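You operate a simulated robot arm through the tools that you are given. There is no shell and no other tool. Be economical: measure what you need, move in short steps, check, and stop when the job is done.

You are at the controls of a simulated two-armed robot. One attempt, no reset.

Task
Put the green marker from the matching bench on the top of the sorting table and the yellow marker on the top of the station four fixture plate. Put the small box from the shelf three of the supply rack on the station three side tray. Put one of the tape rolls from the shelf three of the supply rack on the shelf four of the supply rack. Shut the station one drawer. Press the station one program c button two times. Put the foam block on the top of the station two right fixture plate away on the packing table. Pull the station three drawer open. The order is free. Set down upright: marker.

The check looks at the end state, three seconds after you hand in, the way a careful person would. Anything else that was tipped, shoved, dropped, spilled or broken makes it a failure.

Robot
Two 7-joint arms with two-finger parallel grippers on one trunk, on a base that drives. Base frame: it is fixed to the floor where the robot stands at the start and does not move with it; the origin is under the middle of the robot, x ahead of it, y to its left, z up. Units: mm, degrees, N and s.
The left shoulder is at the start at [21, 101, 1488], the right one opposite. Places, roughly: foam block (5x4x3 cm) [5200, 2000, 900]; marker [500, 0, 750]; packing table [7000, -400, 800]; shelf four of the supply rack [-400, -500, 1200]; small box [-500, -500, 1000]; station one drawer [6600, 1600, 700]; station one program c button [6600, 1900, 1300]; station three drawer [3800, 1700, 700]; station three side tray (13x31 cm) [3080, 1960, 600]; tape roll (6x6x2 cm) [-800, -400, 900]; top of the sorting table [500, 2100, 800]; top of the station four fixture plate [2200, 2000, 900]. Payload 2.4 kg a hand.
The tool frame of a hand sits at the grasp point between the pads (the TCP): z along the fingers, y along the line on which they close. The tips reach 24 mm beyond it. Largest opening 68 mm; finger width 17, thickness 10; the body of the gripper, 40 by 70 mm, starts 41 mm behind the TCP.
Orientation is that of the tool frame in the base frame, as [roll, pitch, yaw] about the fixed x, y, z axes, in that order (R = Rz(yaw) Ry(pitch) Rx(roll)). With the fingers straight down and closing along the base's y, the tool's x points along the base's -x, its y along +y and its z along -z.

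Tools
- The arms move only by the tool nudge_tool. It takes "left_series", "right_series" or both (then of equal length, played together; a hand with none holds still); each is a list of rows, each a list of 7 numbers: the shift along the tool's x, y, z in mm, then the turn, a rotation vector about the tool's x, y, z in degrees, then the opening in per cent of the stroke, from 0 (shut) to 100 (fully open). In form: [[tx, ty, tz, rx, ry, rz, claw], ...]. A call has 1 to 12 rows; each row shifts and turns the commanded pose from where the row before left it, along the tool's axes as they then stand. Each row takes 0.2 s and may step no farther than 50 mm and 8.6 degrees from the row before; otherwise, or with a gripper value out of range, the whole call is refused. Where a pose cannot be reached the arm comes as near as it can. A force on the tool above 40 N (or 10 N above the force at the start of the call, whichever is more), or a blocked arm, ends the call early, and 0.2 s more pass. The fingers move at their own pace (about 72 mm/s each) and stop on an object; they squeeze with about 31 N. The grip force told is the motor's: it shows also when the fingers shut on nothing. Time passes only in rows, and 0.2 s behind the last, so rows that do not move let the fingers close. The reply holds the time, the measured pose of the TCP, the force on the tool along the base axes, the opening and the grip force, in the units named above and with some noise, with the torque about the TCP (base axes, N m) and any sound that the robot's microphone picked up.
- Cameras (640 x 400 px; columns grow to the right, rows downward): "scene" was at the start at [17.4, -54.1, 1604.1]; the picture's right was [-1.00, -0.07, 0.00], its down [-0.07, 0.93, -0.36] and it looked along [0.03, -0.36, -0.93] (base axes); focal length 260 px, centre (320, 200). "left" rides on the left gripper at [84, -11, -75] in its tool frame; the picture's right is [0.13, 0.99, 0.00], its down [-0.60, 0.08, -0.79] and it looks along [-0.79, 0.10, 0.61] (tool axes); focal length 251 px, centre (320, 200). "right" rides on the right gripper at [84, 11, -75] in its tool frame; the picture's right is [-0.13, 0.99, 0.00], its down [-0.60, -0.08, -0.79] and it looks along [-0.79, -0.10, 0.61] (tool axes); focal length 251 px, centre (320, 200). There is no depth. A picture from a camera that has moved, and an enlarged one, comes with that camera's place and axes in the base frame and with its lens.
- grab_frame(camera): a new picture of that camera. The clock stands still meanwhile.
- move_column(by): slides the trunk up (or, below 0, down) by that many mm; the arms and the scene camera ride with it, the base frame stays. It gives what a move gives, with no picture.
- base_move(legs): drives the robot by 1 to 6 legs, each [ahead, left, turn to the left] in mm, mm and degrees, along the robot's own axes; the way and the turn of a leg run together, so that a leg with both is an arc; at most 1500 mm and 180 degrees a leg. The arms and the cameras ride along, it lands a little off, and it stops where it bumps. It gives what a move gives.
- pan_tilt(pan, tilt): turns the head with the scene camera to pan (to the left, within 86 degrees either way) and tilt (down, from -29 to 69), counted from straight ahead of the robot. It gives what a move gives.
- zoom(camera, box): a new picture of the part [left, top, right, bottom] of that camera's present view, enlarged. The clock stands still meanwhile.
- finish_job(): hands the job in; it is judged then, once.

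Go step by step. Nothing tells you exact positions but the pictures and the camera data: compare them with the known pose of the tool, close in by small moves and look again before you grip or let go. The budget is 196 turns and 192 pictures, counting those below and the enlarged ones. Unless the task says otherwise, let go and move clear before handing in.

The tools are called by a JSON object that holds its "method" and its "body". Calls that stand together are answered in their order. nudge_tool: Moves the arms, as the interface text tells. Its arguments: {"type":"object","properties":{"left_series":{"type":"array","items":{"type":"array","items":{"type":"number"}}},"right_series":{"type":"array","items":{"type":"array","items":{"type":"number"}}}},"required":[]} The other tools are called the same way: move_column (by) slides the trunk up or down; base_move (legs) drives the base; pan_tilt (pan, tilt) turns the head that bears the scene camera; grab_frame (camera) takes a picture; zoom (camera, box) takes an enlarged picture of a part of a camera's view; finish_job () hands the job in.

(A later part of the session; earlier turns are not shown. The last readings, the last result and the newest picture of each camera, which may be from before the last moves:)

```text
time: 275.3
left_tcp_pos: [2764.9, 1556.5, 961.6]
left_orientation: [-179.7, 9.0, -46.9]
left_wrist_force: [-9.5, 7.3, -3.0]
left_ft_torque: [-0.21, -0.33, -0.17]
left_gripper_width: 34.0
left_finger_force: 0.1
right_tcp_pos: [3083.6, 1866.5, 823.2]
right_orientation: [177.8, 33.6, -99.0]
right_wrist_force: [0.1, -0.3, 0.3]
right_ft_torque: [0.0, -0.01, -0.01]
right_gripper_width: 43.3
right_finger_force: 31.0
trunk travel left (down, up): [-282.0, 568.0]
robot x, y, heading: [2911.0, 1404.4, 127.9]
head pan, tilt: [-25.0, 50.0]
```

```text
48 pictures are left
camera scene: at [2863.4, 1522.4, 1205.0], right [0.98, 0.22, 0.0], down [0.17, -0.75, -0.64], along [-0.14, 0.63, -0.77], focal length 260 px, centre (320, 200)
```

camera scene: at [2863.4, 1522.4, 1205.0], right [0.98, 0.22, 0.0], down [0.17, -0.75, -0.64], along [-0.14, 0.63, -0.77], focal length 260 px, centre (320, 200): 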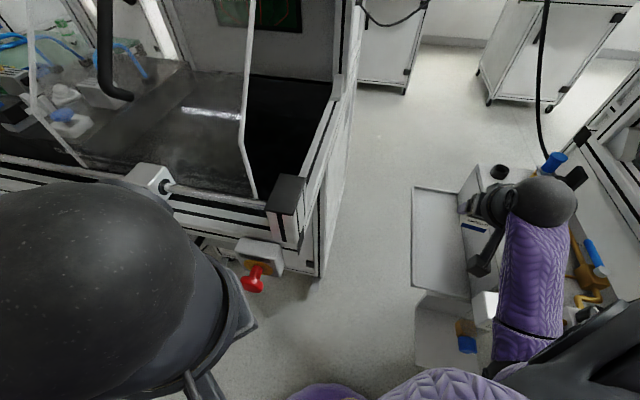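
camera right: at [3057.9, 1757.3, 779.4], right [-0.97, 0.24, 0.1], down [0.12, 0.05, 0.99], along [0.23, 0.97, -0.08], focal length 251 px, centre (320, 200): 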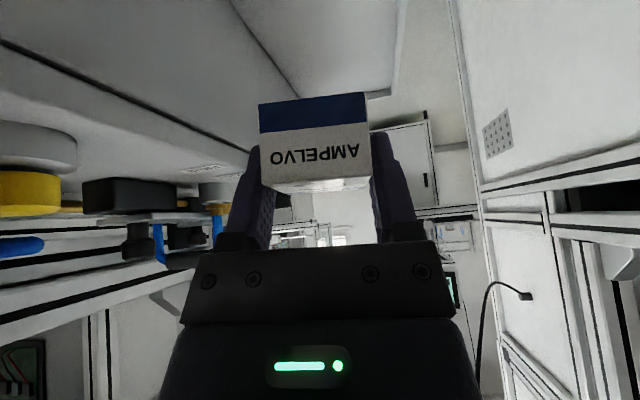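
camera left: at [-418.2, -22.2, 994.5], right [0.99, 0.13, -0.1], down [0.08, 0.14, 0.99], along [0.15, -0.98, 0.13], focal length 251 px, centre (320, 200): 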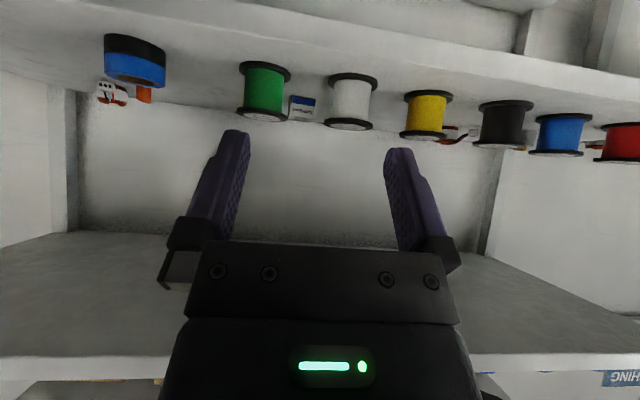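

The left hand is bumping my own body. Move it slightly forward, then out to my left.

{"method": "nudge_tool", "body": {"left_series": [[-25, 10, 0, 0, 0, 0, 50], [-20, 30, 0, 0, 0, 0, 50], [0, 40, 0, 0, 0, 0, 50], [0, 40, 0, 0, 0, 0, 50], [0, 40, 0, 0, 0, 0, 50], [0, 0, 0, 0, 0, 0, 50]]}}

{"method": "move_column", "body": {"by": -120}}

```text
time: 276.7
left_tcp_pos: [2607.0, 1491.7, 973.0]
left_orientation: [-179.6, 9.0, -47.0]
left_wrist_force: [0.1, -0.1, -0.6]
left_ft_torque: [0.0, 0.03, -0.01]
left_gripper_width: 33.7
left_finger_force: 0.1
left hand out of reach, approached as far as the arm can: row 4, 5
right_tcp_pos: [3084.8, 1866.7, 823.1]
right_orientation: [177.9, 33.6, -98.8]
right_wrist_force: [-0.2, -0.7, -2.0]
right_ft_torque: [-0.01, 0.02, 0.0]
right_gripper_width: 43.5
right_finger_force: 30.6
trunk travel left (down, up): [-282.0, 568.0]
robot x, y, heading: [2912.1, 1403.3, 127.8]
head pan, tilt: [-25.0, 50.0]
```

```text
time: 278.2
left_tcp_pos: [2597.2, 1501.7, 830.0]
left_orientation: [-180.0, 3.6, -47.0]
left_wrist_force: [0.2, -0.5, -0.2]
left_ft_torque: [0.0, 0.0, 0.01]
left_gripper_width: 34.1
left_finger_force: 0.1
right_tcp_pos: [3080.1, 1865.1, 704.0]
right_orientation: [177.9, 33.7, -98.8]
right_wrist_force: [0.0, 0.6, -0.9]
right_ft_torque: [-0.03, 0.04, 0.03]
right_gripper_width: 43.4
right_finger_force: 31.5
trunk travel left (down, up): [-162.0, 688.0]
robot x, y, heading: [2908.5, 1408.3, 127.7]
head pan, tilt: [-25.0, 50.0]
```

{"method": "pan_tilt", "body": {"pan": 20, "tilt": 50}}

{"method": "grab_frame", "body": {"camera": "scene"}}

{"method": "grab_frame", "body": {"camera": "right"}}

```text
time: 279.3
left_tcp_pos: [2596.5, 1500.6, 830.5]
left_orientation: [-179.9, 3.6, -47.0]
left_wrist_force: [0.4, 0.3, -1.4]
left_ft_torque: [-0.03, 0.06, -0.03]
left_gripper_width: 34.0
left_finger_force: 0.1
right_tcp_pos: [3082.1, 1864.9, 703.2]
right_orientation: [177.9, 33.7, -98.8]
right_wrist_force: [-0.7, -0.1, 0.1]
right_ft_torque: [0.0, 0.0, -0.02]
right_gripper_width: 43.4
right_finger_force: 30.7
trunk travel left (down, up): [-162.0, 688.0]
robot x, y, heading: [2909.8, 1403.2, 128.0]
head pan, tilt: [20.0, 50.0]
```

```text
47 pictures are left
camera scene: at [2794.2, 1510.9, 1082.7], right [0.53, 0.85, 0.0], down [0.65, -0.41, -0.64], along [-0.54, 0.34, -0.77], focal length 260 px, centre (320, 200)
```

scene: 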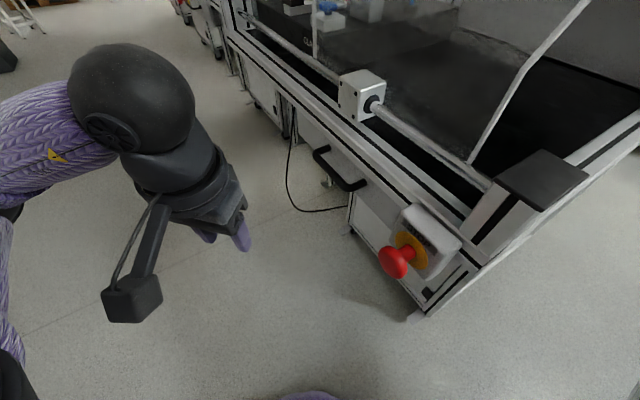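

```text
46 pictures are left
camera right: at [3056.2, 1756.5, 721.1], right [-0.97, 0.24, 0.1], down [0.12, 0.05, 0.99], along [0.23, 0.97, -0.07], focal length 251 px, centre (320, 200)
```

right: 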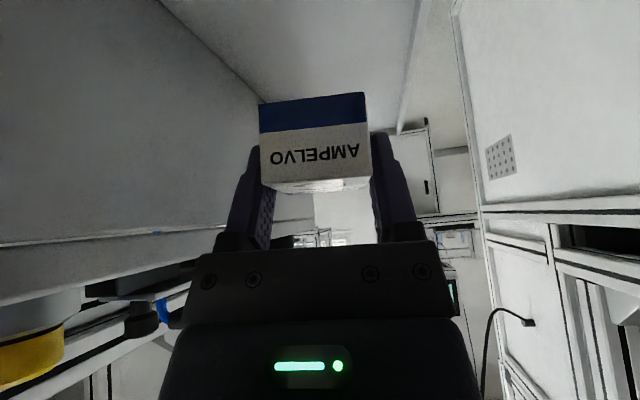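

The left arm is now free in the open, and the button is untouched. The box is over the tray; lower further and step down to contact.

{"method": "move_column", "body": {"by": -48}}

{"method": "nudge_tool", "body": {"right_series": [[2.8, 0, 4.15, 0, 0, 0, 40], [2.8, 0, 4.15, 0, 0, 0, 40], [0, 0, 0, 0, 0, 0, 40]]}}

{"method": "nudge_tool", "body": {"right_series": [[2.2, 0, 3.3, 0, 0, 0, 40], [2.2, 0, 3.3, 0, 0, 0, 40], [0, 0, 0, 0, 0, 0, 40]]}}

{"method": "grab_frame", "body": {"camera": "right"}}

```text
time: 280.2
left_tcp_pos: [2580.7, 1501.7, 770.2]
left_orientation: [-179.9, 0.7, -44.8]
left_wrist_force: [-0.3, 0.2, 0.5]
left_ft_torque: [-0.02, 0.0, -0.04]
left_gripper_width: 33.8
left_finger_force: 0.0
right_tcp_pos: [3054.7, 1877.4, 651.3]
right_orientation: [178.0, 33.2, -96.5]
right_wrist_force: [0.1, -0.3, -1.7]
right_ft_torque: [0.01, 0.01, 0.01]
right_gripper_width: 43.4
right_finger_force: 30.8
trunk travel left (down, up): [-114.0, 736.0]
robot x, y, heading: [2904.8, 1413.1, 130.3]
head pan, tilt: [20.0, 50.0]
```

```text
time: 281.2
left_tcp_pos: [2583.9, 1498.8, 772.5]
left_orientation: [-179.9, 1.2, -44.3]
left_wrist_force: [0.1, 0.0, -0.1]
left_ft_torque: [0.02, 0.02, 0.01]
left_gripper_width: 34.1
left_finger_force: 0.2
right_tcp_pos: [3053.2, 1881.1, 647.1]
right_orientation: [178.0, 34.0, -96.1]
right_wrist_force: [0.0, 0.4, -0.3]
right_ft_torque: [0.03, 0.02, 0.03]
right_gripper_width: 43.5
right_finger_force: 31.4
trunk travel left (down, up): [-114.0, 736.0]
robot x, y, heading: [2905.5, 1410.2, 130.5]
head pan, tilt: [20.0, 50.0]
stopped in row 3 (right hand): the arm was blocked; the commanded pose is now the measured one
```

```text
time: 282.0
left_tcp_pos: [2584.9, 1499.3, 773.5]
left_orientation: [-180.0, 1.1, -44.4]
left_wrist_force: [-0.6, 0.1, 0.1]
left_ft_torque: [-0.04, -0.02, 0.01]
left_gripper_width: 34.1
left_finger_force: 0.1
right_tcp_pos: [3053.7, 1880.0, 636.9]
right_orientation: [178.2, 33.7, -96.1]
right_wrist_force: [-1.1, 0.2, -1.4]
right_ft_torque: [0.0, 0.0, 0.02]
right_gripper_width: 43.4
right_finger_force: 31.5
trunk travel left (down, up): [-114.0, 736.0]
robot x, y, heading: [2907.4, 1409.8, 130.6]
head pan, tilt: [20.0, 50.0]
```

```text
45 pictures are left
camera right: at [3034.1, 1770.8, 654.6], right [-0.98, 0.19, 0.1], down [0.11, 0.05, 0.99], along [0.19, 0.98, -0.07], focal length 251 px, centre (320, 200)
```

right: 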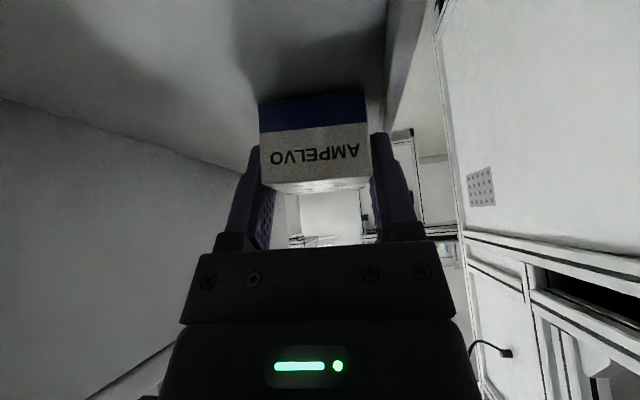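

The base is being turned: my right arm presses something, likely the valve cabinet. Raise immediately and look.

{"method": "move_column", "body": {"by": 70}}

{"method": "pan_tilt", "body": {"pan": -68, "tilt": 45}}

{"method": "grab_frame", "body": {"camera": "scene"}}

```text
time: 283.1
left_tcp_pos: [2589.5, 1500.8, 845.1]
left_orientation: [179.8, 1.3, -44.7]
left_wrist_force: [-0.4, -0.4, 0.7]
left_ft_torque: [0.02, -0.01, 0.03]
left_gripper_width: 34.0
left_finger_force: 0.1
right_tcp_pos: [3060.9, 1880.2, 706.1]
right_orientation: [177.8, 33.8, -96.5]
right_wrist_force: [0.6, 0.3, -0.6]
right_ft_torque: [-0.02, -0.01, -0.01]
right_gripper_width: 42.9
right_finger_force: 31.5
trunk travel left (down, up): [-184.0, 666.0]
robot x, y, heading: [2908.3, 1410.9, 130.2]
head pan, tilt: [20.0, 50.0]
```

```text
time: 284.7
left_tcp_pos: [2588.3, 1501.6, 844.5]
left_orientation: [179.7, 1.3, -44.5]
left_wrist_force: [0.2, -0.9, -0.5]
left_ft_torque: [-0.01, 0.01, -0.01]
left_gripper_width: 34.1
left_finger_force: 0.0
right_tcp_pos: [3058.3, 1878.9, 705.4]
right_orientation: [177.7, 33.7, -96.5]
right_wrist_force: [0.1, 0.4, 0.0]
right_ft_torque: [-0.01, 0.01, 0.02]
right_gripper_width: 43.2
right_finger_force: 31.2
trunk travel left (down, up): [-184.0, 666.0]
robot x, y, heading: [2904.5, 1411.9, 130.3]
head pan, tilt: [-68.0, 45.0]
```

```text
44 pictures are left
camera scene: at [2897.2, 1543.5, 1112.2], right [0.89, -0.46, 0.0], down [-0.33, -0.63, -0.71], along [0.33, 0.63, -0.71], focal length 260 px, centre (320, 200)
```

scene: 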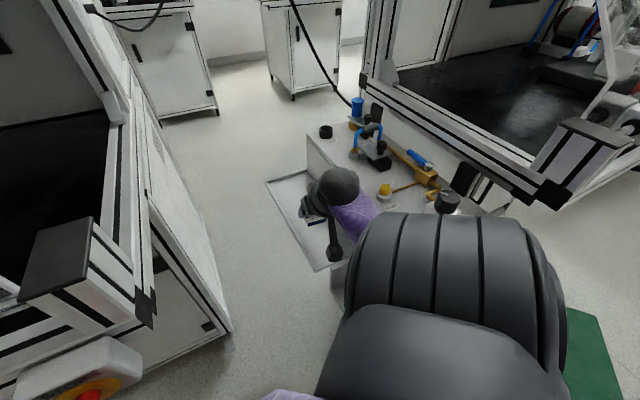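

The elbow is bent outward near the gauge on the cabinet front. I'll back the base ~120 mm and reach with a straighter arm.

{"method": "base_move", "body": {"legs": [[-86, 85, 0]]}}

{"method": "nudge_tool", "body": {"right_series": [[-27, -8, 18, 0, 0, 0, 40], [-27, -8, 18, 0, 0, 0, 40], [-27, -8, 18, 0, 0, 0, 40], [-22, -8, 15, 0, 0, 0, 40], [0, 0, 0, 0, 0, 0, 40]]}}

{"method": "grab_frame", "body": {"camera": "scene"}}

```text
time: 285.9
left_tcp_pos: [2581.0, 1379.3, 844.4]
left_orientation: [179.8, 1.3, -44.7]
left_wrist_force: [0.5, -0.2, 0.6]
left_ft_torque: [0.04, 0.03, -0.02]
left_gripper_width: 33.9
left_finger_force: 0.0
right_tcp_pos: [3052.9, 1759.2, 707.0]
right_orientation: [177.7, 33.6, -96.4]
right_wrist_force: [0.0, -0.8, 0.0]
right_ft_torque: [-0.05, -0.01, 0.0]
right_gripper_width: 43.4
right_finger_force: 30.6
trunk travel left (down, up): [-184.0, 666.0]
robot x, y, heading: [2895.8, 1291.5, 130.3]
head pan, tilt: [-68.0, 45.0]
```

```text
time: 287.1
left_tcp_pos: [2581.1, 1379.4, 846.5]
left_orientation: [179.6, 1.3, -44.6]
left_wrist_force: [0.6, -1.0, 0.0]
left_ft_torque: [0.02, -0.02, 0.01]
left_gripper_width: 34.1
left_finger_force: 0.0
right_tcp_pos: [3093.9, 1880.7, 706.9]
right_orientation: [177.9, 33.7, -96.5]
right_wrist_force: [0.6, 0.2, -0.6]
right_ft_torque: [0.01, 0.01, 0.02]
right_gripper_width: 43.5
right_finger_force: 31.0
trunk travel left (down, up): [-184.0, 666.0]
robot x, y, heading: [2902.7, 1289.1, 130.3]
head pan, tilt: [-68.0, 45.0]
```

```text
43 pictures are left
camera scene: at [2890.7, 1421.9, 1112.2], right [0.89, -0.46, 0.0], down [-0.33, -0.63, -0.71], along [0.33, 0.63, -0.71], focal length 260 px, centre (320, 200)
```

scene: 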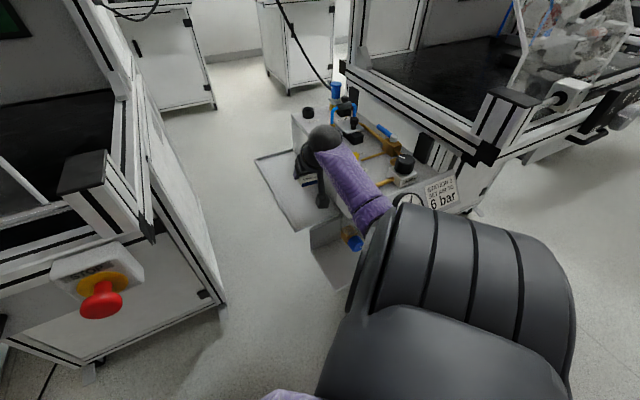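

The arm is now straight and left of the cabinet. Lower in small steps watching the base heading.

{"method": "move_column", "body": {"by": -45}}

{"method": "move_column", "body": {"by": -20}}

```text
time: 288.0
left_tcp_pos: [2578.3, 1371.2, 802.3]
left_orientation: [-179.6, 1.6, -44.3]
left_wrist_force: [-0.1, -1.0, -0.6]
left_ft_torque: [0.03, -0.01, 0.02]
left_gripper_width: 34.0
left_finger_force: 0.1
right_tcp_pos: [3093.7, 1878.7, 680.4]
right_orientation: [178.4, 35.8, -95.8]
right_wrist_force: [-1.0, -0.1, -0.6]
right_ft_torque: [-0.02, -0.02, 0.05]
right_gripper_width: 43.2
right_finger_force: 30.6
trunk travel left (down, up): [-139.0, 711.0]
robot x, y, heading: [2897.9, 1290.5, 130.4]
head pan, tilt: [-68.0, 45.0]
```

```text
time: 288.9
left_tcp_pos: [2579.2, 1389.0, 778.0]
left_orientation: [180.0, 2.0, -41.8]
left_wrist_force: [-1.4, -0.6, -0.7]
left_ft_torque: [0.02, -0.11, -0.06]
left_gripper_width: 33.7
left_finger_force: 0.1
right_tcp_pos: [3058.3, 1915.4, 627.8]
right_orientation: [176.7, 34.4, -93.4]
right_wrist_force: [10.3, 21.9, 56.3]
right_ft_torque: [0.93, -1.68, 0.41]
right_gripper_width: 43.6
right_finger_force: 30.9
trunk travel left (down, up): [-116.0, 733.0]
robot x, y, heading: [2889.7, 1299.7, 133.7]
head pan, tilt: [-68.0, 45.0]
stopped: the arm was blocked; the commanded pose is now the measured one
```

The arm slipped past something and the box is now on the tray with 56 N. Relieve the force first.

{"method": "nudge_tool", "body": {"right_series": [[-1.7, 0, -2.5, 0, 0, 0, 40], [0, 0, 0, 0, 0, 0, 40]]}}

{"method": "grab_frame", "body": {"camera": "right"}}

{"method": "grab_frame", "body": {"camera": "scene"}}

```text
time: 289.3
left_tcp_pos: [2579.2, 1384.6, 777.5]
left_orientation: [179.9, 1.9, -41.4]
left_wrist_force: [0.1, 0.4, -1.0]
left_ft_torque: [-0.02, -0.01, -0.01]
left_gripper_width: 33.9
left_finger_force: 0.0
right_tcp_pos: [3057.3, 1912.5, 626.5]
right_orientation: [177.6, 34.0, -93.2]
right_wrist_force: [25.0, 11.1, -15.7]
right_ft_torque: [0.09, -0.98, -0.51]
right_gripper_width: 43.6
right_finger_force: 31.1
trunk travel left (down, up): [-116.0, 733.0]
robot x, y, heading: [2891.6, 1300.4, 133.9]
head pan, tilt: [-68.0, 45.0]
stopped in row 2 (right hand): the force on the tool passed its limit at 73 N (the readings are from after the stop); the commanded pose is now the measured one
```

```text
42 pictures are left
camera right: at [3042.7, 1801.5, 644.5], right [-0.98, 0.14, 0.11], down [0.11, 0.06, 0.99], along [0.13, 0.99, -0.07], focal length 251 px, centre (320, 200)
```

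right: 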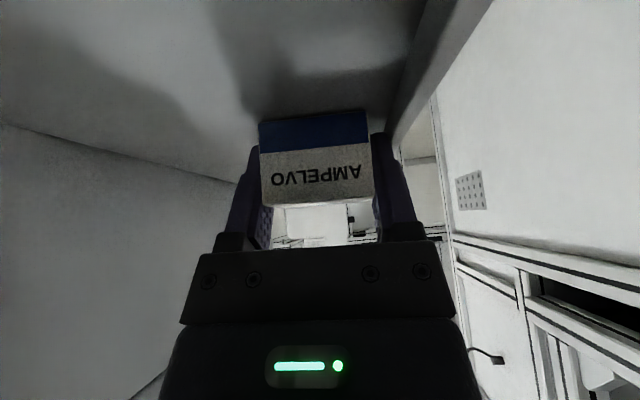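

```text
41 pictures are left
camera scene: at [2851.7, 1444.2, 1041.9], right [0.91, -0.41, 0.0], down [-0.28, -0.65, -0.71], along [0.29, 0.65, -0.71], focal length 260 px, centre (320, 200)
```

scene: 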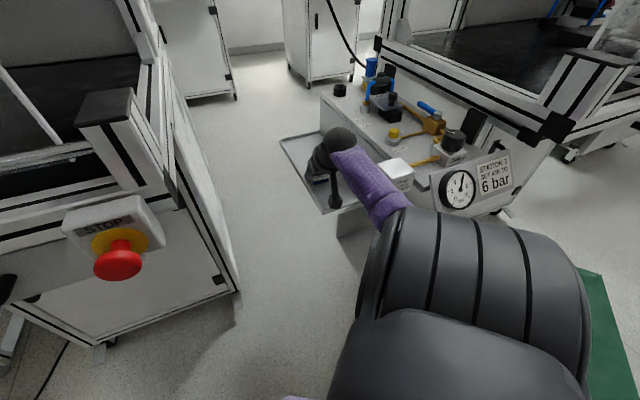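

The left finger is pressing the tray's left rim; the forearm sits beside the white fitting on the cabinet corner. Lift a few mm and shift slightly right.

{"method": "nudge_tool", "body": {"right_series": [[-1.5, -3, -2.5, 0, 0, 0, 40], [-1.5, -4, -2.5, 0, 0, 0, 40], [0, -3, 0, 0, 0, 0, 40], [0, 0, 0, 0, 0, 0, 40]]}}

{"method": "grab_frame", "body": {"camera": "right"}}

```text
time: 289.6
left_tcp_pos: [2578.3, 1385.2, 778.4]
left_orientation: [180.0, 2.1, -41.3]
left_wrist_force: [1.4, 0.6, -0.9]
left_ft_torque: [0.0, 0.02, 0.04]
left_gripper_width: 34.1
left_finger_force: 0.0
right_tcp_pos: [3057.9, 1913.2, 627.2]
right_orientation: [177.5, 33.7, -93.1]
right_wrist_force: [29.8, 1.4, 0.5]
right_ft_torque: [0.03, -0.56, -0.17]
right_gripper_width: 43.3
right_finger_force: 31.3
trunk travel left (down, up): [-116.0, 733.0]
robot x, y, heading: [2888.1, 1299.8, 134.1]
head pan, tilt: [-68.0, 45.0]
stopped in row 1 (right hand): the force on the tool passed its limit at 44 N (the readings are from after the stop); the commanded pose is now the measured one
```

```text
40 pictures are left
camera right: at [3042.7, 1801.4, 644.7], right [-0.98, 0.14, 0.11], down [0.12, 0.06, 0.99], along [0.13, 0.99, -0.07], focal length 251 px, centre (320, 200)
```

right: 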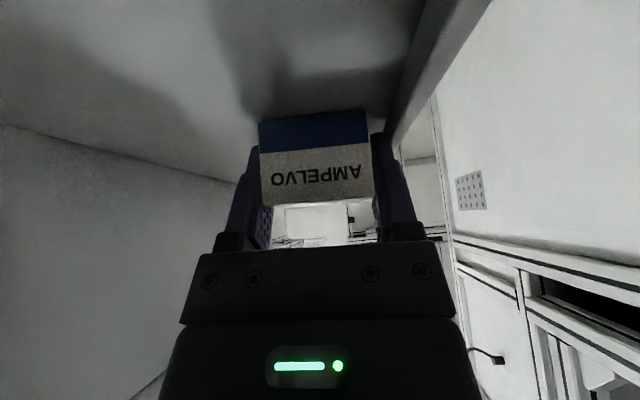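

The box is at floor level of the tray, just inside the rim. I open a little to release it, then raise the trunk.

{"method": "nudge_tool", "body": {"right_series": [[0, 0, 0, 0, 0, 0, 66], [0, 0, 0, 0, 0, 0, 70], [0, 0, 0, 0, 0, 0, 72]]}}

{"method": "grab_frame", "body": {"camera": "right"}}

```text
time: 290.2
left_tcp_pos: [2579.4, 1384.8, 778.2]
left_orientation: [-180.0, 2.1, -41.2]
left_wrist_force: [-0.2, -0.1, -0.8]
left_ft_torque: [0.0, -0.03, -0.02]
left_gripper_width: 33.8
left_finger_force: 0.0
right_tcp_pos: [3056.4, 1912.6, 627.3]
right_orientation: [177.5, 33.8, -93.2]
right_wrist_force: [26.3, -0.6, 2.1]
right_ft_torque: [0.04, -0.42, -0.12]
right_gripper_width: 43.9
right_finger_force: 0.0
trunk travel left (down, up): [-116.0, 733.0]
robot x, y, heading: [2887.0, 1299.0, 133.9]
head pan, tilt: [-68.0, 45.0]
stopped in row 2 (right hand): the force on the tool passed its limit at 40 N (the readings are from after the stop); the commanded pose is now the measured one
```

```text
39 pictures are left
camera right: at [3042.8, 1801.4, 644.6], right [-0.98, 0.14, 0.11], down [0.12, 0.06, 0.99], along [0.13, 0.99, -0.07], focal length 251 px, centre (320, 200)
```

right: 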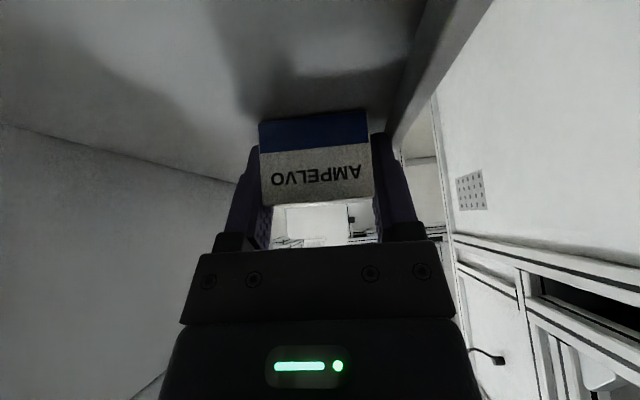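

{"method": "nudge_tool", "body": {"right_series": [[0, -2, 0, 0, 0, 0, 67], [0, -2, 0, 0, 0, 0, 70], [0, -1, 0, 0, 0, 0, 72]]}}

{"method": "move_column", "body": {"by": 15}}

{"method": "grab_frame", "body": {"camera": "right"}}

```text
time: 290.6
left_tcp_pos: [2577.6, 1384.3, 779.0]
left_orientation: [-180.0, 2.1, -41.1]
left_wrist_force: [-0.4, -0.1, 0.2]
left_ft_torque: [0.0, 0.01, -0.03]
left_gripper_width: 33.9
left_finger_force: 0.0
right_tcp_pos: [3056.0, 1912.4, 627.7]
right_orientation: [177.5, 33.9, -93.1]
right_wrist_force: [22.1, -1.2, 1.3]
right_ft_torque: [0.0, -0.42, -0.13]
right_gripper_width: 44.1
right_finger_force: 0.2
trunk travel left (down, up): [-116.0, 733.0]
robot x, y, heading: [2882.2, 1296.9, 134.2]
head pan, tilt: [-68.0, 45.0]
stopped in row 2 (right hand): the force on the tool passed its limit at 43 N (the readings are from after the stop); the commanded pose is now the measured one
```

```text
time: 290.9
left_tcp_pos: [2577.5, 1385.2, 780.4]
left_orientation: [179.8, 2.1, -41.0]
left_wrist_force: [0.9, 0.0, -0.4]
left_ft_torque: [0.02, 0.01, 0.02]
left_gripper_width: 34.1
left_finger_force: 0.1
right_tcp_pos: [3056.5, 1912.1, 626.6]
right_orientation: [177.6, 33.7, -93.1]
right_wrist_force: [15.0, 2.1, -3.6]
right_ft_torque: [0.0, -0.41, -0.18]
right_gripper_width: 43.9
right_finger_force: 0.0
trunk travel left (down, up): [-117.0, 732.0]
robot x, y, heading: [2883.5, 1299.5, 134.3]
head pan, tilt: [-68.0, 45.0]
stopped: the force on the tool passed its limit at 42 N (the readings are from after the stop); the commanded pose is now the measured one
```

```text
38 pictures are left
camera right: at [3043.0, 1801.5, 644.6], right [-0.98, 0.14, 0.11], down [0.12, 0.06, 0.99], along [0.13, 0.99, -0.07], focal length 251 px, centre (320, 200)
```

right: 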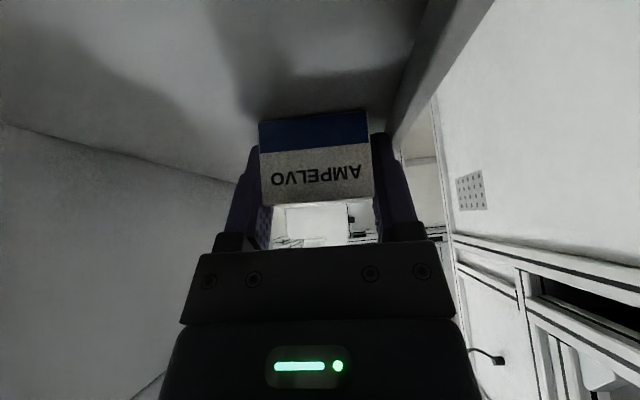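

The hand is wedged lightly between rim and fitting; the force is easing. I try small upward steps.

{"method": "move_column", "body": {"by": 6}}

{"method": "move_column", "body": {"by": 6}}

{"method": "nudge_tool", "body": {"right_series": [[-0.8, -0.8, -1.2, 0, 0, 0, 65], [-0.8, -0.8, -1.2, 0, 0, 0, 65], [-0.8, -0.8, -1.2, 0, 0, 0, 65], [0, 0, 0, 0, 0, 0, 65]]}}

```text
time: 291.3
left_tcp_pos: [2576.8, 1384.1, 783.7]
left_orientation: [179.9, 2.1, -41.1]
left_wrist_force: [-0.8, 0.1, -0.3]
left_ft_torque: [-0.02, 0.02, 0.04]
left_gripper_width: 34.0
left_finger_force: 0.0
right_tcp_pos: [3058.0, 1911.5, 628.7]
right_orientation: [177.9, 33.6, -93.1]
right_wrist_force: [18.2, 5.4, -4.6]
right_ft_torque: [0.1, -0.53, -0.28]
right_gripper_width: 43.9
right_finger_force: 0.1
trunk travel left (down, up): [-120.0, 729.0]
robot x, y, heading: [2887.3, 1301.4, 134.2]
head pan, tilt: [-68.0, 45.0]
stopped: the force on the tool passed its limit at 53 N (the readings are from after the stop); the commanded pose is now the measured one
```

```text
time: 291.6
left_tcp_pos: [2576.2, 1386.5, 786.1]
left_orientation: [179.8, 2.2, -41.0]
left_wrist_force: [-0.6, 0.3, 0.8]
left_ft_torque: [0.03, 0.0, -0.01]
left_gripper_width: 33.8
left_finger_force: 0.1
right_tcp_pos: [3056.9, 1911.1, 627.9]
right_orientation: [178.1, 33.6, -93.2]
right_wrist_force: [19.1, 6.5, -4.4]
right_ft_torque: [0.1, -0.46, -0.32]
right_gripper_width: 44.1
right_finger_force: 0.0
trunk travel left (down, up): [-122.0, 728.0]
robot x, y, heading: [2886.4, 1295.8, 134.2]
head pan, tilt: [-68.0, 45.0]
stopped: the force on the tool passed its limit at 46 N (the readings are from after the stop); the commanded pose is now the measured one
```

```text
time: 292.6
left_tcp_pos: [2574.9, 1385.0, 784.1]
left_orientation: [179.8, 1.9, -41.0]
left_wrist_force: [0.5, -0.1, 0.1]
left_ft_torque: [0.01, 0.01, 0.0]
left_gripper_width: 33.9
left_finger_force: 0.1
right_tcp_pos: [3056.0, 1910.3, 629.2]
right_orientation: [177.9, 33.1, -93.1]
right_wrist_force: [25.5, 4.8, -15.2]
right_ft_torque: [0.0, -0.93, -0.3]
right_gripper_width: 43.8
right_finger_force: 0.1
trunk travel left (down, up): [-122.0, 728.0]
robot x, y, heading: [2885.1, 1298.1, 134.4]
head pan, tilt: [-68.0, 45.0]
```

The fingertip's outer side is against the rim while the forearm rests on the fitting. I yaw the hand so the wrist swings left, away from the fitting.

{"method": "nudge_tool", "body": {"right_series": [[0, -0.5, 0, 2.2, 0, 3.3, 65], [0, -0.5, 0, 2.2, 0, 3.3, 65], [0, 0, 0, 2.2, 0, 3.3, 65], [0, 0, 0, 0, 0, 0, 65]]}}

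{"method": "nudge_tool", "body": {"right_series": [[0, -2, 0, 0, 0, 0, 65], [0, -2, 0, 0, 0, 0, 65], [0, 0, 0, 0, 0, 0, 65]]}}

```text
time: 293.6
left_tcp_pos: [2577.7, 1384.2, 785.6]
left_orientation: [179.9, 2.3, -41.0]
left_wrist_force: [0.1, 0.7, -0.4]
left_ft_torque: [-0.02, -0.02, -0.01]
left_gripper_width: 34.0
left_finger_force: 0.1
right_tcp_pos: [3061.5, 1910.6, 632.9]
right_orientation: [177.7, 33.3, -105.2]
right_wrist_force: [0.3, 0.8, 0.5]
right_ft_torque: [0.02, -0.04, -0.02]
right_gripper_width: 45.2
right_finger_force: 0.7
trunk travel left (down, up): [-122.0, 728.0]
robot x, y, heading: [2885.8, 1299.7, 134.2]
head pan, tilt: [-68.0, 45.0]
```

```text
time: 294.4
left_tcp_pos: [2577.6, 1385.3, 785.8]
left_orientation: [179.7, 2.3, -41.1]
left_wrist_force: [-0.1, -0.2, 1.0]
left_ft_torque: [0.02, -0.01, -0.01]
left_gripper_width: 34.0
left_finger_force: 0.0
right_tcp_pos: [3065.2, 1909.7, 631.0]
right_orientation: [177.7, 33.1, -105.3]
right_wrist_force: [-1.1, -0.2, -0.2]
right_ft_torque: [-0.04, 0.0, 0.02]
right_gripper_width: 44.9
right_finger_force: 1.1
trunk travel left (down, up): [-122.0, 728.0]
robot x, y, heading: [2885.8, 1297.1, 134.2]
head pan, tilt: [-68.0, 45.0]
```

Freed: all forces are near zero. Look, then open fully and rise.

{"method": "nudge_tool", "body": {"right_series": [[0, 0, 0, 0, 0, 0, 72], [0, 0, 0, 0, 0, 0, 78], [-5.5, 0, -8.3, 0, 0, 0, 78], [-11, 0, -16.6, 0, 0, 0, 78], [-11, 0, -16.6, 0, 0, 0, 78], [-11, 0, -16.6, 0, 0, 0, 78], [0, 0, 0, 0, 0, 0, 78]]}}

{"method": "grab_frame", "body": {"camera": "right"}}

```text
time: 296.0
left_tcp_pos: [2576.5, 1384.7, 786.0]
left_orientation: [179.9, 2.3, -40.9]
left_wrist_force: [0.6, 0.0, 0.8]
left_ft_torque: [0.02, -0.01, 0.0]
left_gripper_width: 34.3
left_finger_force: 0.1
right_tcp_pos: [3068.9, 1910.5, 703.8]
right_orientation: [177.6, 33.2, -105.2]
right_wrist_force: [0.4, 0.4, -0.7]
right_ft_torque: [0.01, 0.0, 0.01]
right_gripper_width: 53.0
right_finger_force: 0.0
trunk travel left (down, up): [-122.0, 728.0]
robot x, y, heading: [2886.2, 1299.4, 134.4]
head pan, tilt: [-68.0, 45.0]
```

```text
37 pictures are left
camera right: at [3031.4, 1804.9, 720.9], right [-0.93, 0.34, 0.1], down [0.13, 0.04, 0.99], along [0.34, 0.94, -0.08], focal length 251 px, centre (320, 200)
```

right: 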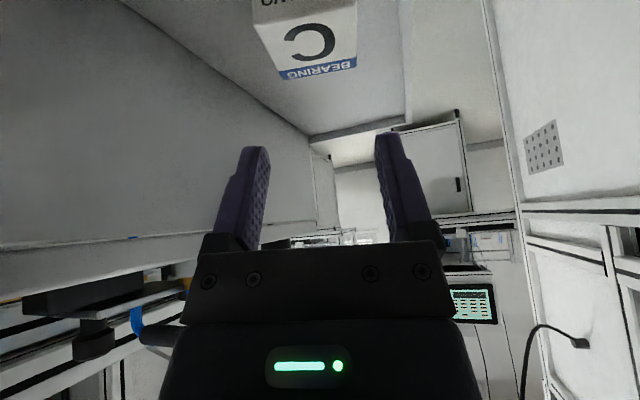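

The box rests in the tray. Raise and back away, then turn toward station three's drawer.

{"method": "move_column", "body": {"by": 250}}

{"method": "base_move", "body": {"legs": [[-290, 380, 0], [0, 0, -44]]}}

{"method": "pan_tilt", "body": {"pan": -30, "tilt": 28}}

{"method": "grab_frame", "body": {"camera": "scene"}}

```text
time: 298.6
left_tcp_pos: [2578.2, 1384.4, 1036.1]
left_orientation: [179.8, 2.2, -41.0]
left_wrist_force: [-0.1, -0.8, -0.1]
left_ft_torque: [0.01, -0.01, -0.01]
left_gripper_width: 34.1
left_finger_force: 0.0
right_tcp_pos: [3068.2, 1910.2, 951.2]
right_orientation: [177.7, 33.2, -105.2]
right_wrist_force: [-0.5, -0.7, -0.4]
right_ft_torque: [-0.02, 0.0, -0.02]
right_gripper_width: 53.0
right_finger_force: 0.1
trunk travel left (down, up): [-372.0, 478.0]
robot x, y, heading: [2888.2, 1296.1, 134.6]
head pan, tilt: [-68.0, 45.0]
```

```text
time: 303.5
left_tcp_pos: [2651.8, 1096.0, 1035.4]
left_orientation: [179.8, 2.3, -84.5]
left_wrist_force: [-0.2, 0.1, 0.1]
left_ft_torque: [0.0, -0.01, -0.01]
left_gripper_width: 33.9
left_finger_force: 0.1
right_tcp_pos: [3369.5, 1140.1, 952.7]
right_orientation: [177.7, 33.2, -148.7]
right_wrist_force: [0.1, 0.2, 0.3]
right_ft_torque: [-0.01, 0.0, 0.0]
right_gripper_width: 52.9
right_finger_force: 0.1
trunk travel left (down, up): [-372.0, 478.0]
robot x, y, heading: [2816.0, 820.8, 90.8]
head pan, tilt: [-68.0, 45.0]
```

```text
time: 304.5
left_tcp_pos: [2651.9, 1096.7, 1036.2]
left_orientation: [179.9, 2.3, -84.5]
left_wrist_force: [-0.6, 0.6, 0.2]
left_ft_torque: [-0.02, 0.0, -0.03]
left_gripper_width: 34.0
left_finger_force: 0.1
right_tcp_pos: [3370.4, 1140.4, 952.5]
right_orientation: [177.8, 33.3, -148.7]
right_wrist_force: [0.5, 0.3, 0.8]
right_ft_torque: [0.02, 0.01, 0.0]
right_gripper_width: 53.1
right_finger_force: 0.0
trunk travel left (down, up): [-372.0, 478.0]
robot x, y, heading: [2815.1, 821.0, 90.7]
head pan, tilt: [-30.0, 28.0]
```

```text
36 pictures are left
camera scene: at [2863.1, 939.8, 1328.5], right [0.87, -0.49, 0.0], down [-0.23, -0.41, -0.88], along [0.43, 0.77, -0.47], focal length 260 px, centre (320, 200)
```

scene: 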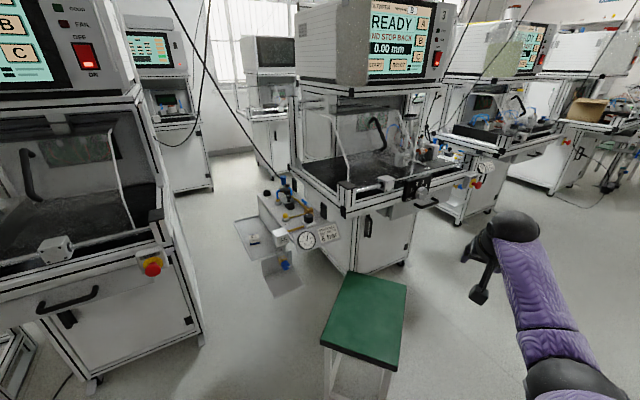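

Station three's drawer handle is near (3800,1640,740). I first fold the right arm back to its normal pose, then drive right in front of it.

{"method": "nudge_tool", "body": {"right_series": [[36, 19, -23.7, 0, 0, 0, 50], [36, 19, -23.7, 0, 0, 0, 50], [36, 19, -23.7, 0, 0, 0, 50], [36, 19, -23.7, 0, 0, 0, 50], [36, 19, -23.7, 0, 0, 0, 50], [36, 19, -23.7, 0, 0, 0, 50], [36, 19, -23.7, 0, 0, 0, 50], [36, 19, -23.7, 0, 0, 0, 50], [30, 16, -20, 0, 0, 0, 50], [0, 0, 0, 0, 0, 0, 50]]}}

{"method": "nudge_tool", "body": {"right_series": [[0, 0, 0, -4.5, 0, -6.9, 50], [0, 0, 0, -4.5, 0, -6.9, 50], [0, 0, 0, -4.5, 0, -6.9, 50], [0, 0, 0, -4.5, 0, -6.9, 50], [0, 0, 0, -4.5, 0, -6.9, 50], [0, 0, 0, -4.5, 0, -6.9, 50], [0, 0, 0, -4.5, 0, -6.9, 50], [0, 0, 0, 0, 8.2, 0, 50], [0, 0, 0, 0, 8.2, 0, 50], [0, 0, 0, 0, 8.2, 0, 50], [0, 0, 0, 0, 8.2, 0, 50], [0, 0, 0, 0, 0, 0, 50]]}}

{"method": "base_move", "body": {"legs": [[0, -1060, 0], [230, 0, -0.7]]}}

{"method": "pan_tilt", "body": {"pan": 0, "tilt": 40}}

{"method": "grab_frame", "body": {"camera": "scene"}}

```text
time: 306.4
left_tcp_pos: [2653.1, 1096.2, 1035.1]
left_orientation: [179.7, 2.2, -84.4]
left_wrist_force: [-0.8, -1.1, 0.1]
left_ft_torque: [-0.01, 0.02, 0.0]
left_gripper_width: 34.2
left_finger_force: 0.1
right_tcp_pos: [3033.3, 1130.0, 1018.0]
right_orientation: [168.5, 47.3, -156.2]
right_wrist_force: [0.0, -0.6, -0.1]
right_ft_torque: [0.01, 0.01, 0.04]
right_gripper_width: 34.0
right_finger_force: 0.1
right hand out of reach, approached as far as the arm can: row 7
trunk travel left (down, up): [-372.0, 478.0]
robot x, y, heading: [2816.0, 822.1, 90.8]
head pan, tilt: [-30.0, 28.0]
stopped in row 9 (right hand): the arm was blocked; the commanded pose is now the measured one
```

```text
time: 309.0
left_tcp_pos: [2653.4, 1096.2, 1035.7]
left_orientation: [179.8, 2.4, -84.6]
left_wrist_force: [-0.3, 0.5, 0.0]
left_ft_torque: [0.02, 0.0, -0.02]
left_gripper_width: 34.1
left_finger_force: 0.2
right_tcp_pos: [3040.2, 1196.1, 975.0]
right_orientation: [-171.9, 14.4, -90.0]
right_wrist_force: [0.0, 0.5, 0.0]
right_ft_torque: [-0.02, -0.02, 0.01]
right_gripper_width: 33.8
right_finger_force: 0.0
right hand out of reach, approached as far as the arm can: row 1, 2, 3, 4, 5, 9, 10, 11
trunk travel left (down, up): [-372.0, 478.0]
robot x, y, heading: [2819.1, 822.8, 91.0]
head pan, tilt: [-30.0, 28.0]
```

```text
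time: 315.7
left_tcp_pos: [3699.8, 1342.9, 1036.0]
left_orientation: [179.8, 2.2, -85.6]
left_wrist_force: [0.3, 0.2, -0.8]
left_ft_torque: [-0.01, -0.01, 0.02]
left_gripper_width: 34.1
left_finger_force: 0.0
right_tcp_pos: [4090.6, 1433.1, 975.1]
right_orientation: [-172.0, 14.5, -91.1]
right_wrist_force: [0.5, 0.2, -0.6]
right_ft_torque: [0.02, -0.03, 0.02]
right_gripper_width: 34.2
right_finger_force: 0.0
trunk travel left (down, up): [-372.0, 478.0]
robot x, y, heading: [3859.6, 1061.6, 90.0]
head pan, tilt: [-30.0, 28.0]
```

```text
time: 316.6
left_tcp_pos: [3700.5, 1342.1, 1035.8]
left_orientation: [179.7, 2.3, -85.6]
left_wrist_force: [0.8, 0.5, -0.7]
left_ft_torque: [-0.01, -0.03, 0.02]
left_gripper_width: 34.2
left_finger_force: 0.0
right_tcp_pos: [4090.8, 1433.3, 975.2]
right_orientation: [-171.9, 14.6, -91.2]
right_wrist_force: [0.3, 0.2, -0.2]
right_ft_torque: [0.0, 0.04, 0.01]
right_gripper_width: 33.9
right_finger_force: 0.0
trunk travel left (down, up): [-372.0, 478.0]
robot x, y, heading: [3856.8, 1062.8, 89.9]
head pan, tilt: [0.0, 40.0]
```

```text
35 pictures are left
camera scene: at [3861.7, 1186.8, 1310.0], right [1.0, -0.01, 0.0], down [0.0, -0.64, -0.77], along [0.0, 0.77, -0.64], focal length 260 px, centre (320, 200)
```

scene: 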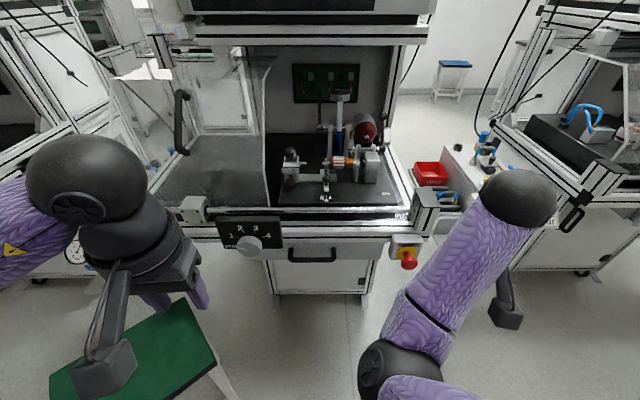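

{"method": "zoom", "body": {"camera": "scene", "box": [230, 205, 430, 300]}}

```text
3.20 times, centred on (330, 252) of scene
camera zoom: at [3861.7, 1186.8, 1310.0], right [1.0, -0.01, 0.0], down [0.0, -0.64, -0.77], along [0.0, 0.77, -0.64], focal length 832 px, centre (288, 32)
```

zoom: 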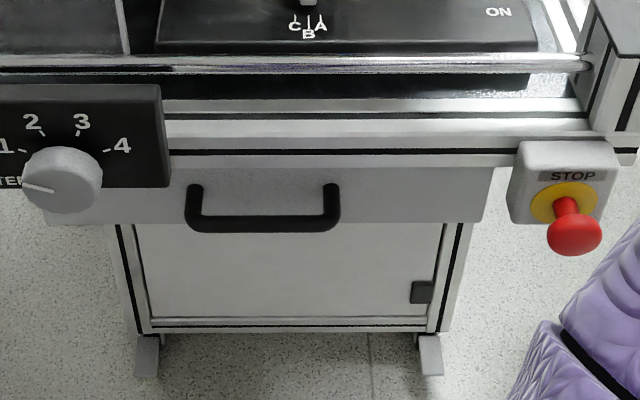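

The handle is a U-bar with ~40 mm standoff (centre about (3840,1653,722)). I'll hook it from above with the closed left fingers tilted 25° forward. Position first.

{"method": "base_move", "body": {"legs": [[165, -33, 0]]}}

{"method": "move_column", "body": {"by": -120}}

{"method": "nudge_tool", "body": {"left_series": [[0, -21, 0, 0, -5, 0, 0], [0, -21, 0, 0, -5, 0, 0], [0, -21, 0, 0, -5, 0, 0], [0, -21, 0, 0, -5, 0, 0], [0, -21, 0, 0, -7, -3, 0], [-30, 0, 0, 0, 0, 0, 0], [-30, 0, 0, 0, 0, 0, 0], [0, 0, 0, 0, 0, 0, 0]]}}

{"method": "grab_frame", "body": {"camera": "left"}}

```text
time: 318.1
left_tcp_pos: [3733.8, 1508.0, 1034.9]
left_orientation: [179.9, 2.3, -85.7]
left_wrist_force: [0.3, -0.1, -0.7]
left_ft_torque: [-0.02, -0.01, -0.01]
left_gripper_width: 34.2
left_finger_force: 0.0
right_tcp_pos: [4124.9, 1599.6, 974.8]
right_orientation: [-172.0, 14.6, -91.2]
right_wrist_force: [-1.3, 0.8, 0.1]
right_ft_torque: [0.01, 0.01, 0.02]
right_gripper_width: 34.0
right_finger_force: 0.0
trunk travel left (down, up): [-372.0, 478.0]
robot x, y, heading: [3892.4, 1230.5, 89.6]
head pan, tilt: [0.0, 40.0]
```

```text
time: 318.7
left_tcp_pos: [3734.7, 1506.9, 1007.3]
left_orientation: [179.9, 2.1, -85.7]
left_wrist_force: [-0.1, -0.6, 0.3]
left_ft_torque: [0.02, 0.0, 0.01]
left_gripper_width: 34.1
left_finger_force: 0.2
right_tcp_pos: [4125.6, 1600.3, 950.2]
right_orientation: [-171.7, 15.1, -91.2]
right_wrist_force: [-1.1, -5.0, 14.8]
right_ft_torque: [0.09, 0.39, 0.15]
right_gripper_width: 33.7
right_finger_force: 0.0
trunk travel left (down, up): [-345.0, 505.0]
robot x, y, heading: [3894.3, 1233.0, 89.7]
head pan, tilt: [0.0, 40.0]
stopped: the force on the tool passed its limit at 75 N (the readings are from after the stop); the commanded pose is now the measured one
```

```text
time: 320.5
left_tcp_pos: [3833.2, 1570.8, 1037.2]
left_orientation: [-178.7, 29.2, -82.2]
left_wrist_force: [0.6, -0.3, 0.6]
left_ft_torque: [0.0, -0.02, 0.01]
left_gripper_width: 0.4
left_finger_force: 23.3
right_tcp_pos: [4124.3, 1600.3, 950.4]
right_orientation: [-171.7, 15.0, -91.2]
right_wrist_force: [-1.8, -5.3, 20.6]
right_ft_torque: [0.13, 0.48, 0.13]
right_gripper_width: 32.5
right_finger_force: 0.1
trunk travel left (down, up): [-345.0, 505.0]
robot x, y, heading: [3892.8, 1229.5, 89.6]
head pan, tilt: [0.0, 40.0]
```

```text
33 pictures are left
camera left: at [3856.4, 1461.4, 1061.6], right [-0.97, -0.23, -0.08], down [-0.12, 0.13, 0.98], along [-0.22, 0.96, -0.15], focal length 251 px, centre (320, 200)
```

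left: 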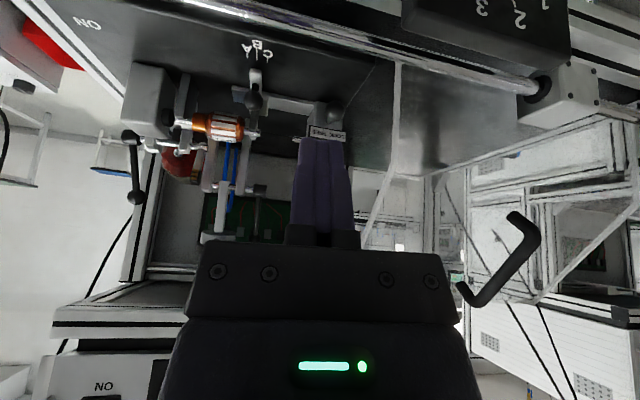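

The right hand is resting on station three's corner post. Raise, pull the right hand back, then continue with the left.

{"method": "move_column", "body": {"by": 50}}

{"method": "nudge_tool", "body": {"right_series": [[35, 0, -9, 0, 0, 0, 50], [35, 0, -9, 0, 0, 0, 50], [35, 0, -9, 0, 0, 0, 50], [35, 0, -9, 0, 0, 0, 50], [0, 0, 0, 0, 0, 0, 50]]}}

{"method": "move_column", "body": {"by": -150}}

{"method": "grab_frame", "body": {"camera": "scene"}}

```text
time: 321.4
left_tcp_pos: [3833.3, 1569.9, 1086.3]
left_orientation: [-178.6, 29.0, -82.4]
left_wrist_force: [-0.4, 0.3, 0.1]
left_ft_torque: [0.02, -0.01, -0.03]
left_gripper_width: 0.1
left_finger_force: 23.8
right_tcp_pos: [4125.7, 1602.6, 998.7]
right_orientation: [-171.9, 14.9, -91.2]
right_wrist_force: [-0.6, -0.4, 0.1]
right_ft_torque: [-0.01, 0.01, 0.01]
right_gripper_width: 34.1
right_finger_force: 0.1
trunk travel left (down, up): [-395.0, 455.0]
robot x, y, heading: [3891.1, 1228.4, 89.7]
head pan, tilt: [0.0, 40.0]
```

```text
time: 322.6
left_tcp_pos: [3833.0, 1570.0, 1087.5]
left_orientation: [-178.8, 29.0, -82.4]
left_wrist_force: [-0.2, -0.4, 0.0]
left_ft_torque: [0.01, -0.02, 0.0]
left_gripper_width: 0.2
left_finger_force: 23.2
right_tcp_pos: [4149.9, 1528.9, 958.2]
right_orientation: [-170.7, 15.8, -91.4]
right_wrist_force: [-0.3, 0.9, 0.1]
right_ft_torque: [0.04, 0.05, 0.02]
right_gripper_width: 34.2
right_finger_force: 0.0
right hand out of reach, approached as far as the arm can: row 1, 2, 3, 4
trunk travel left (down, up): [-395.0, 455.0]
robot x, y, heading: [3894.6, 1234.8, 89.7]
head pan, tilt: [0.0, 40.0]
```

```text
time: 324.4
left_tcp_pos: [3832.5, 1569.5, 937.7]
left_orientation: [-178.7, 29.1, -82.4]
left_wrist_force: [0.2, -1.1, -0.2]
left_ft_torque: [0.0, 0.01, 0.01]
left_gripper_width: 0.1
left_finger_force: 23.7
right_tcp_pos: [4153.2, 1526.1, 784.9]
right_orientation: [-170.2, 10.9, -91.4]
right_wrist_force: [-1.1, 0.2, 0.8]
right_ft_torque: [-0.05, 0.0, 0.0]
right_gripper_width: 34.1
right_finger_force: 0.0
trunk travel left (down, up): [-245.0, 605.0]
robot x, y, heading: [3892.4, 1229.5, 89.8]
head pan, tilt: [0.0, 40.0]
```

```text
32 pictures are left
camera scene: at [3896.5, 1379.0, 1181.4], right [1.0, -0.01, 0.0], down [0.0, -0.64, -0.77], along [0.01, 0.77, -0.64], focal length 260 px, centre (320, 200)
```

scene: 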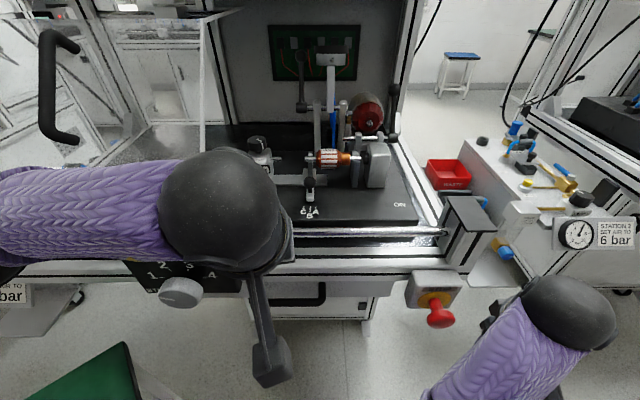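

Handle bar re-estimated near y≈1645, z≈722, x 3786–3906. Bring the left fingers above it and check with the wrist camera.

{"method": "nudge_tool", "body": {"left_series": [[8, -8, 40, 0, 0, 0, 0], [8, -8, 40, 0, 0, 0, 0], [8, -8, 40, 0, 0, 0, 0], [0, 0, 0, 0, 0, 0, 0]]}}

{"method": "grab_frame", "body": {"camera": "left"}}

```text
time: 325.4
left_tcp_pos: [3852.4, 1601.7, 815.1]
left_orientation: [-179.4, 27.6, -82.9]
left_wrist_force: [5.7, -13.3, -6.6]
left_ft_torque: [-0.13, 0.14, 0.01]
left_gripper_width: 0.2
left_finger_force: 23.8
right_tcp_pos: [4152.1, 1525.8, 784.2]
right_orientation: [-169.8, 11.2, -91.3]
right_wrist_force: [0.7, -0.8, 0.5]
right_ft_torque: [0.04, 0.01, 0.0]
right_gripper_width: 33.8
right_finger_force: 0.0
trunk travel left (down, up): [-245.0, 605.0]
robot x, y, heading: [3890.9, 1230.0, 90.1]
head pan, tilt: [0.0, 40.0]
stopped in row 4 (left hand): the force on the tool passed its limit at 118 N (the readings are from after the stop); the commanded pose is now the measured one
```

```text
31 pictures are left
camera left: at [3877.0, 1493.6, 840.7], right [-0.97, -0.23, -0.07], down [-0.11, 0.16, 0.98], along [-0.22, 0.96, -0.18], focal length 251 px, centre (320, 200)
```

left: 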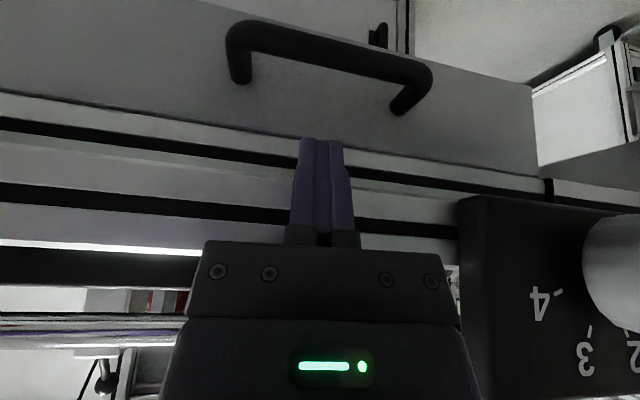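

The rail overhangs the handle (rail front y≈1620), so I must come in from the front with the gripper turned sideways. Back off, pitch to 60° and roll the wrist 90°.

{"method": "nudge_tool", "body": {"left_series": [[32, 0, -17, 0, 0, 0, 50], [32, 0, -17, 0, 0, 0, 100], [32, 0, -17, 0, 0, 0, 100], [0, 0, 0, 0, -8, 0, 100], [0, 0, 0, 0, -8, 0, 100], [0, 0, 0, 0, -8, 0, 100], [0, 0, 0, 0, -8, 0, 100], [0, 0, 0, 0, 0, 0, 100]]}}

{"method": "nudge_tool", "body": {"left_series": [[0, 0, 0, 0, 0, -8.2, 100], [0, 0, 0, 0, 0, -8.2, 100], [0, 0, 0, 0, 0, -8.2, 100], [0, 0, 0, 0, 0, -8.2, 100], [0, 0, 0, 0, 0, -8.2, 100], [0, 0, 0, 0, 0, -8.2, 100], [0, 0, 0, 0, 0, -8.2, 100], [0, 0, 0, 0, 0, -8.2, 100], [0, 0, 0, 0, 0, -8.2, 100], [0, 0, 0, 0, 0, -8.2, 100], [0, 0, 0, 0, 0, -8, 100], [0, 0, 0, 0, 0, 0, 100]]}}

{"method": "move_column", "body": {"by": -110}}

{"method": "grab_frame", "body": {"camera": "left"}}

```text
time: 327.2
left_tcp_pos: [3865.2, 1495.9, 816.6]
left_orientation: [-179.1, 59.9, -82.1]
left_wrist_force: [-0.2, -0.3, -0.9]
left_ft_torque: [-0.01, -0.02, -0.03]
left_gripper_width: 67.9
left_finger_force: 0.2
right_tcp_pos: [4152.7, 1525.5, 784.5]
right_orientation: [-169.7, 10.9, -91.2]
right_wrist_force: [-0.4, 0.3, -0.1]
right_ft_torque: [0.0, 0.02, -0.05]
right_gripper_width: 34.1
right_finger_force: 0.1
trunk travel left (down, up): [-245.0, 605.0]
robot x, y, heading: [3892.1, 1227.8, 89.8]
head pan, tilt: [0.0, 40.0]
```

```text
time: 328.1
left_tcp_pos: [3862.5, 1493.9, 814.1]
left_orientation: [-145.9, 52.1, -42.1]
left_wrist_force: [-2.6, -0.7, -3.3]
left_ft_torque: [0.33, 0.23, -0.33]
left_gripper_width: 67.9
left_finger_force: 0.1
right_tcp_pos: [4153.1, 1526.7, 785.3]
right_orientation: [-169.5, 11.0, -91.3]
right_wrist_force: [0.4, 0.7, 0.4]
right_ft_torque: [0.01, -0.02, -0.02]
right_gripper_width: 34.3
right_finger_force: 0.0
trunk travel left (down, up): [-245.0, 605.0]
robot x, y, heading: [3890.1, 1230.8, 89.8]
head pan, tilt: [0.0, 40.0]
stopped in row 4 (left hand): the force on the tool passed its limit at 70 N (the readings are from after the stop); the commanded pose is now the measured one
```

```text
time: 328.9
left_tcp_pos: [3860.9, 1493.5, 748.6]
left_orientation: [-146.9, 52.2, -42.8]
left_wrist_force: [0.7, 0.0, 0.6]
left_ft_torque: [0.0, 0.0, 0.01]
left_gripper_width: 68.1
left_finger_force: 0.0
right_tcp_pos: [4157.6, 1524.9, 722.6]
right_orientation: [-168.7, 10.6, -91.2]
right_wrist_force: [0.0, 0.3, 0.2]
right_ft_torque: [0.05, 0.02, 0.01]
right_gripper_width: 33.9
right_finger_force: 0.1
trunk travel left (down, up): [-183.0, 667.0]
robot x, y, heading: [3890.7, 1228.2, 89.6]
head pan, tilt: [0.0, 40.0]
stopped: the force on the tool passed its limit at 41 N (the readings are from after the stop); the commanded pose is now the measured one
```

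```text
30 pictures are left
camera left: at [3918.2, 1398.5, 724.6], right [-0.82, -0.37, -0.43], down [-0.25, -0.45, 0.86], along [-0.51, 0.81, 0.27], focal length 251 px, centre (320, 200)
```

left: 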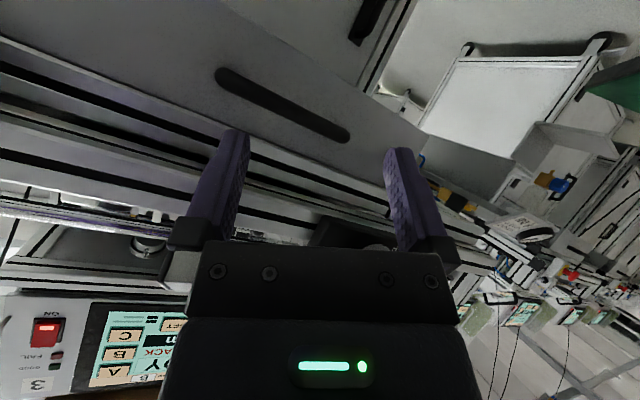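

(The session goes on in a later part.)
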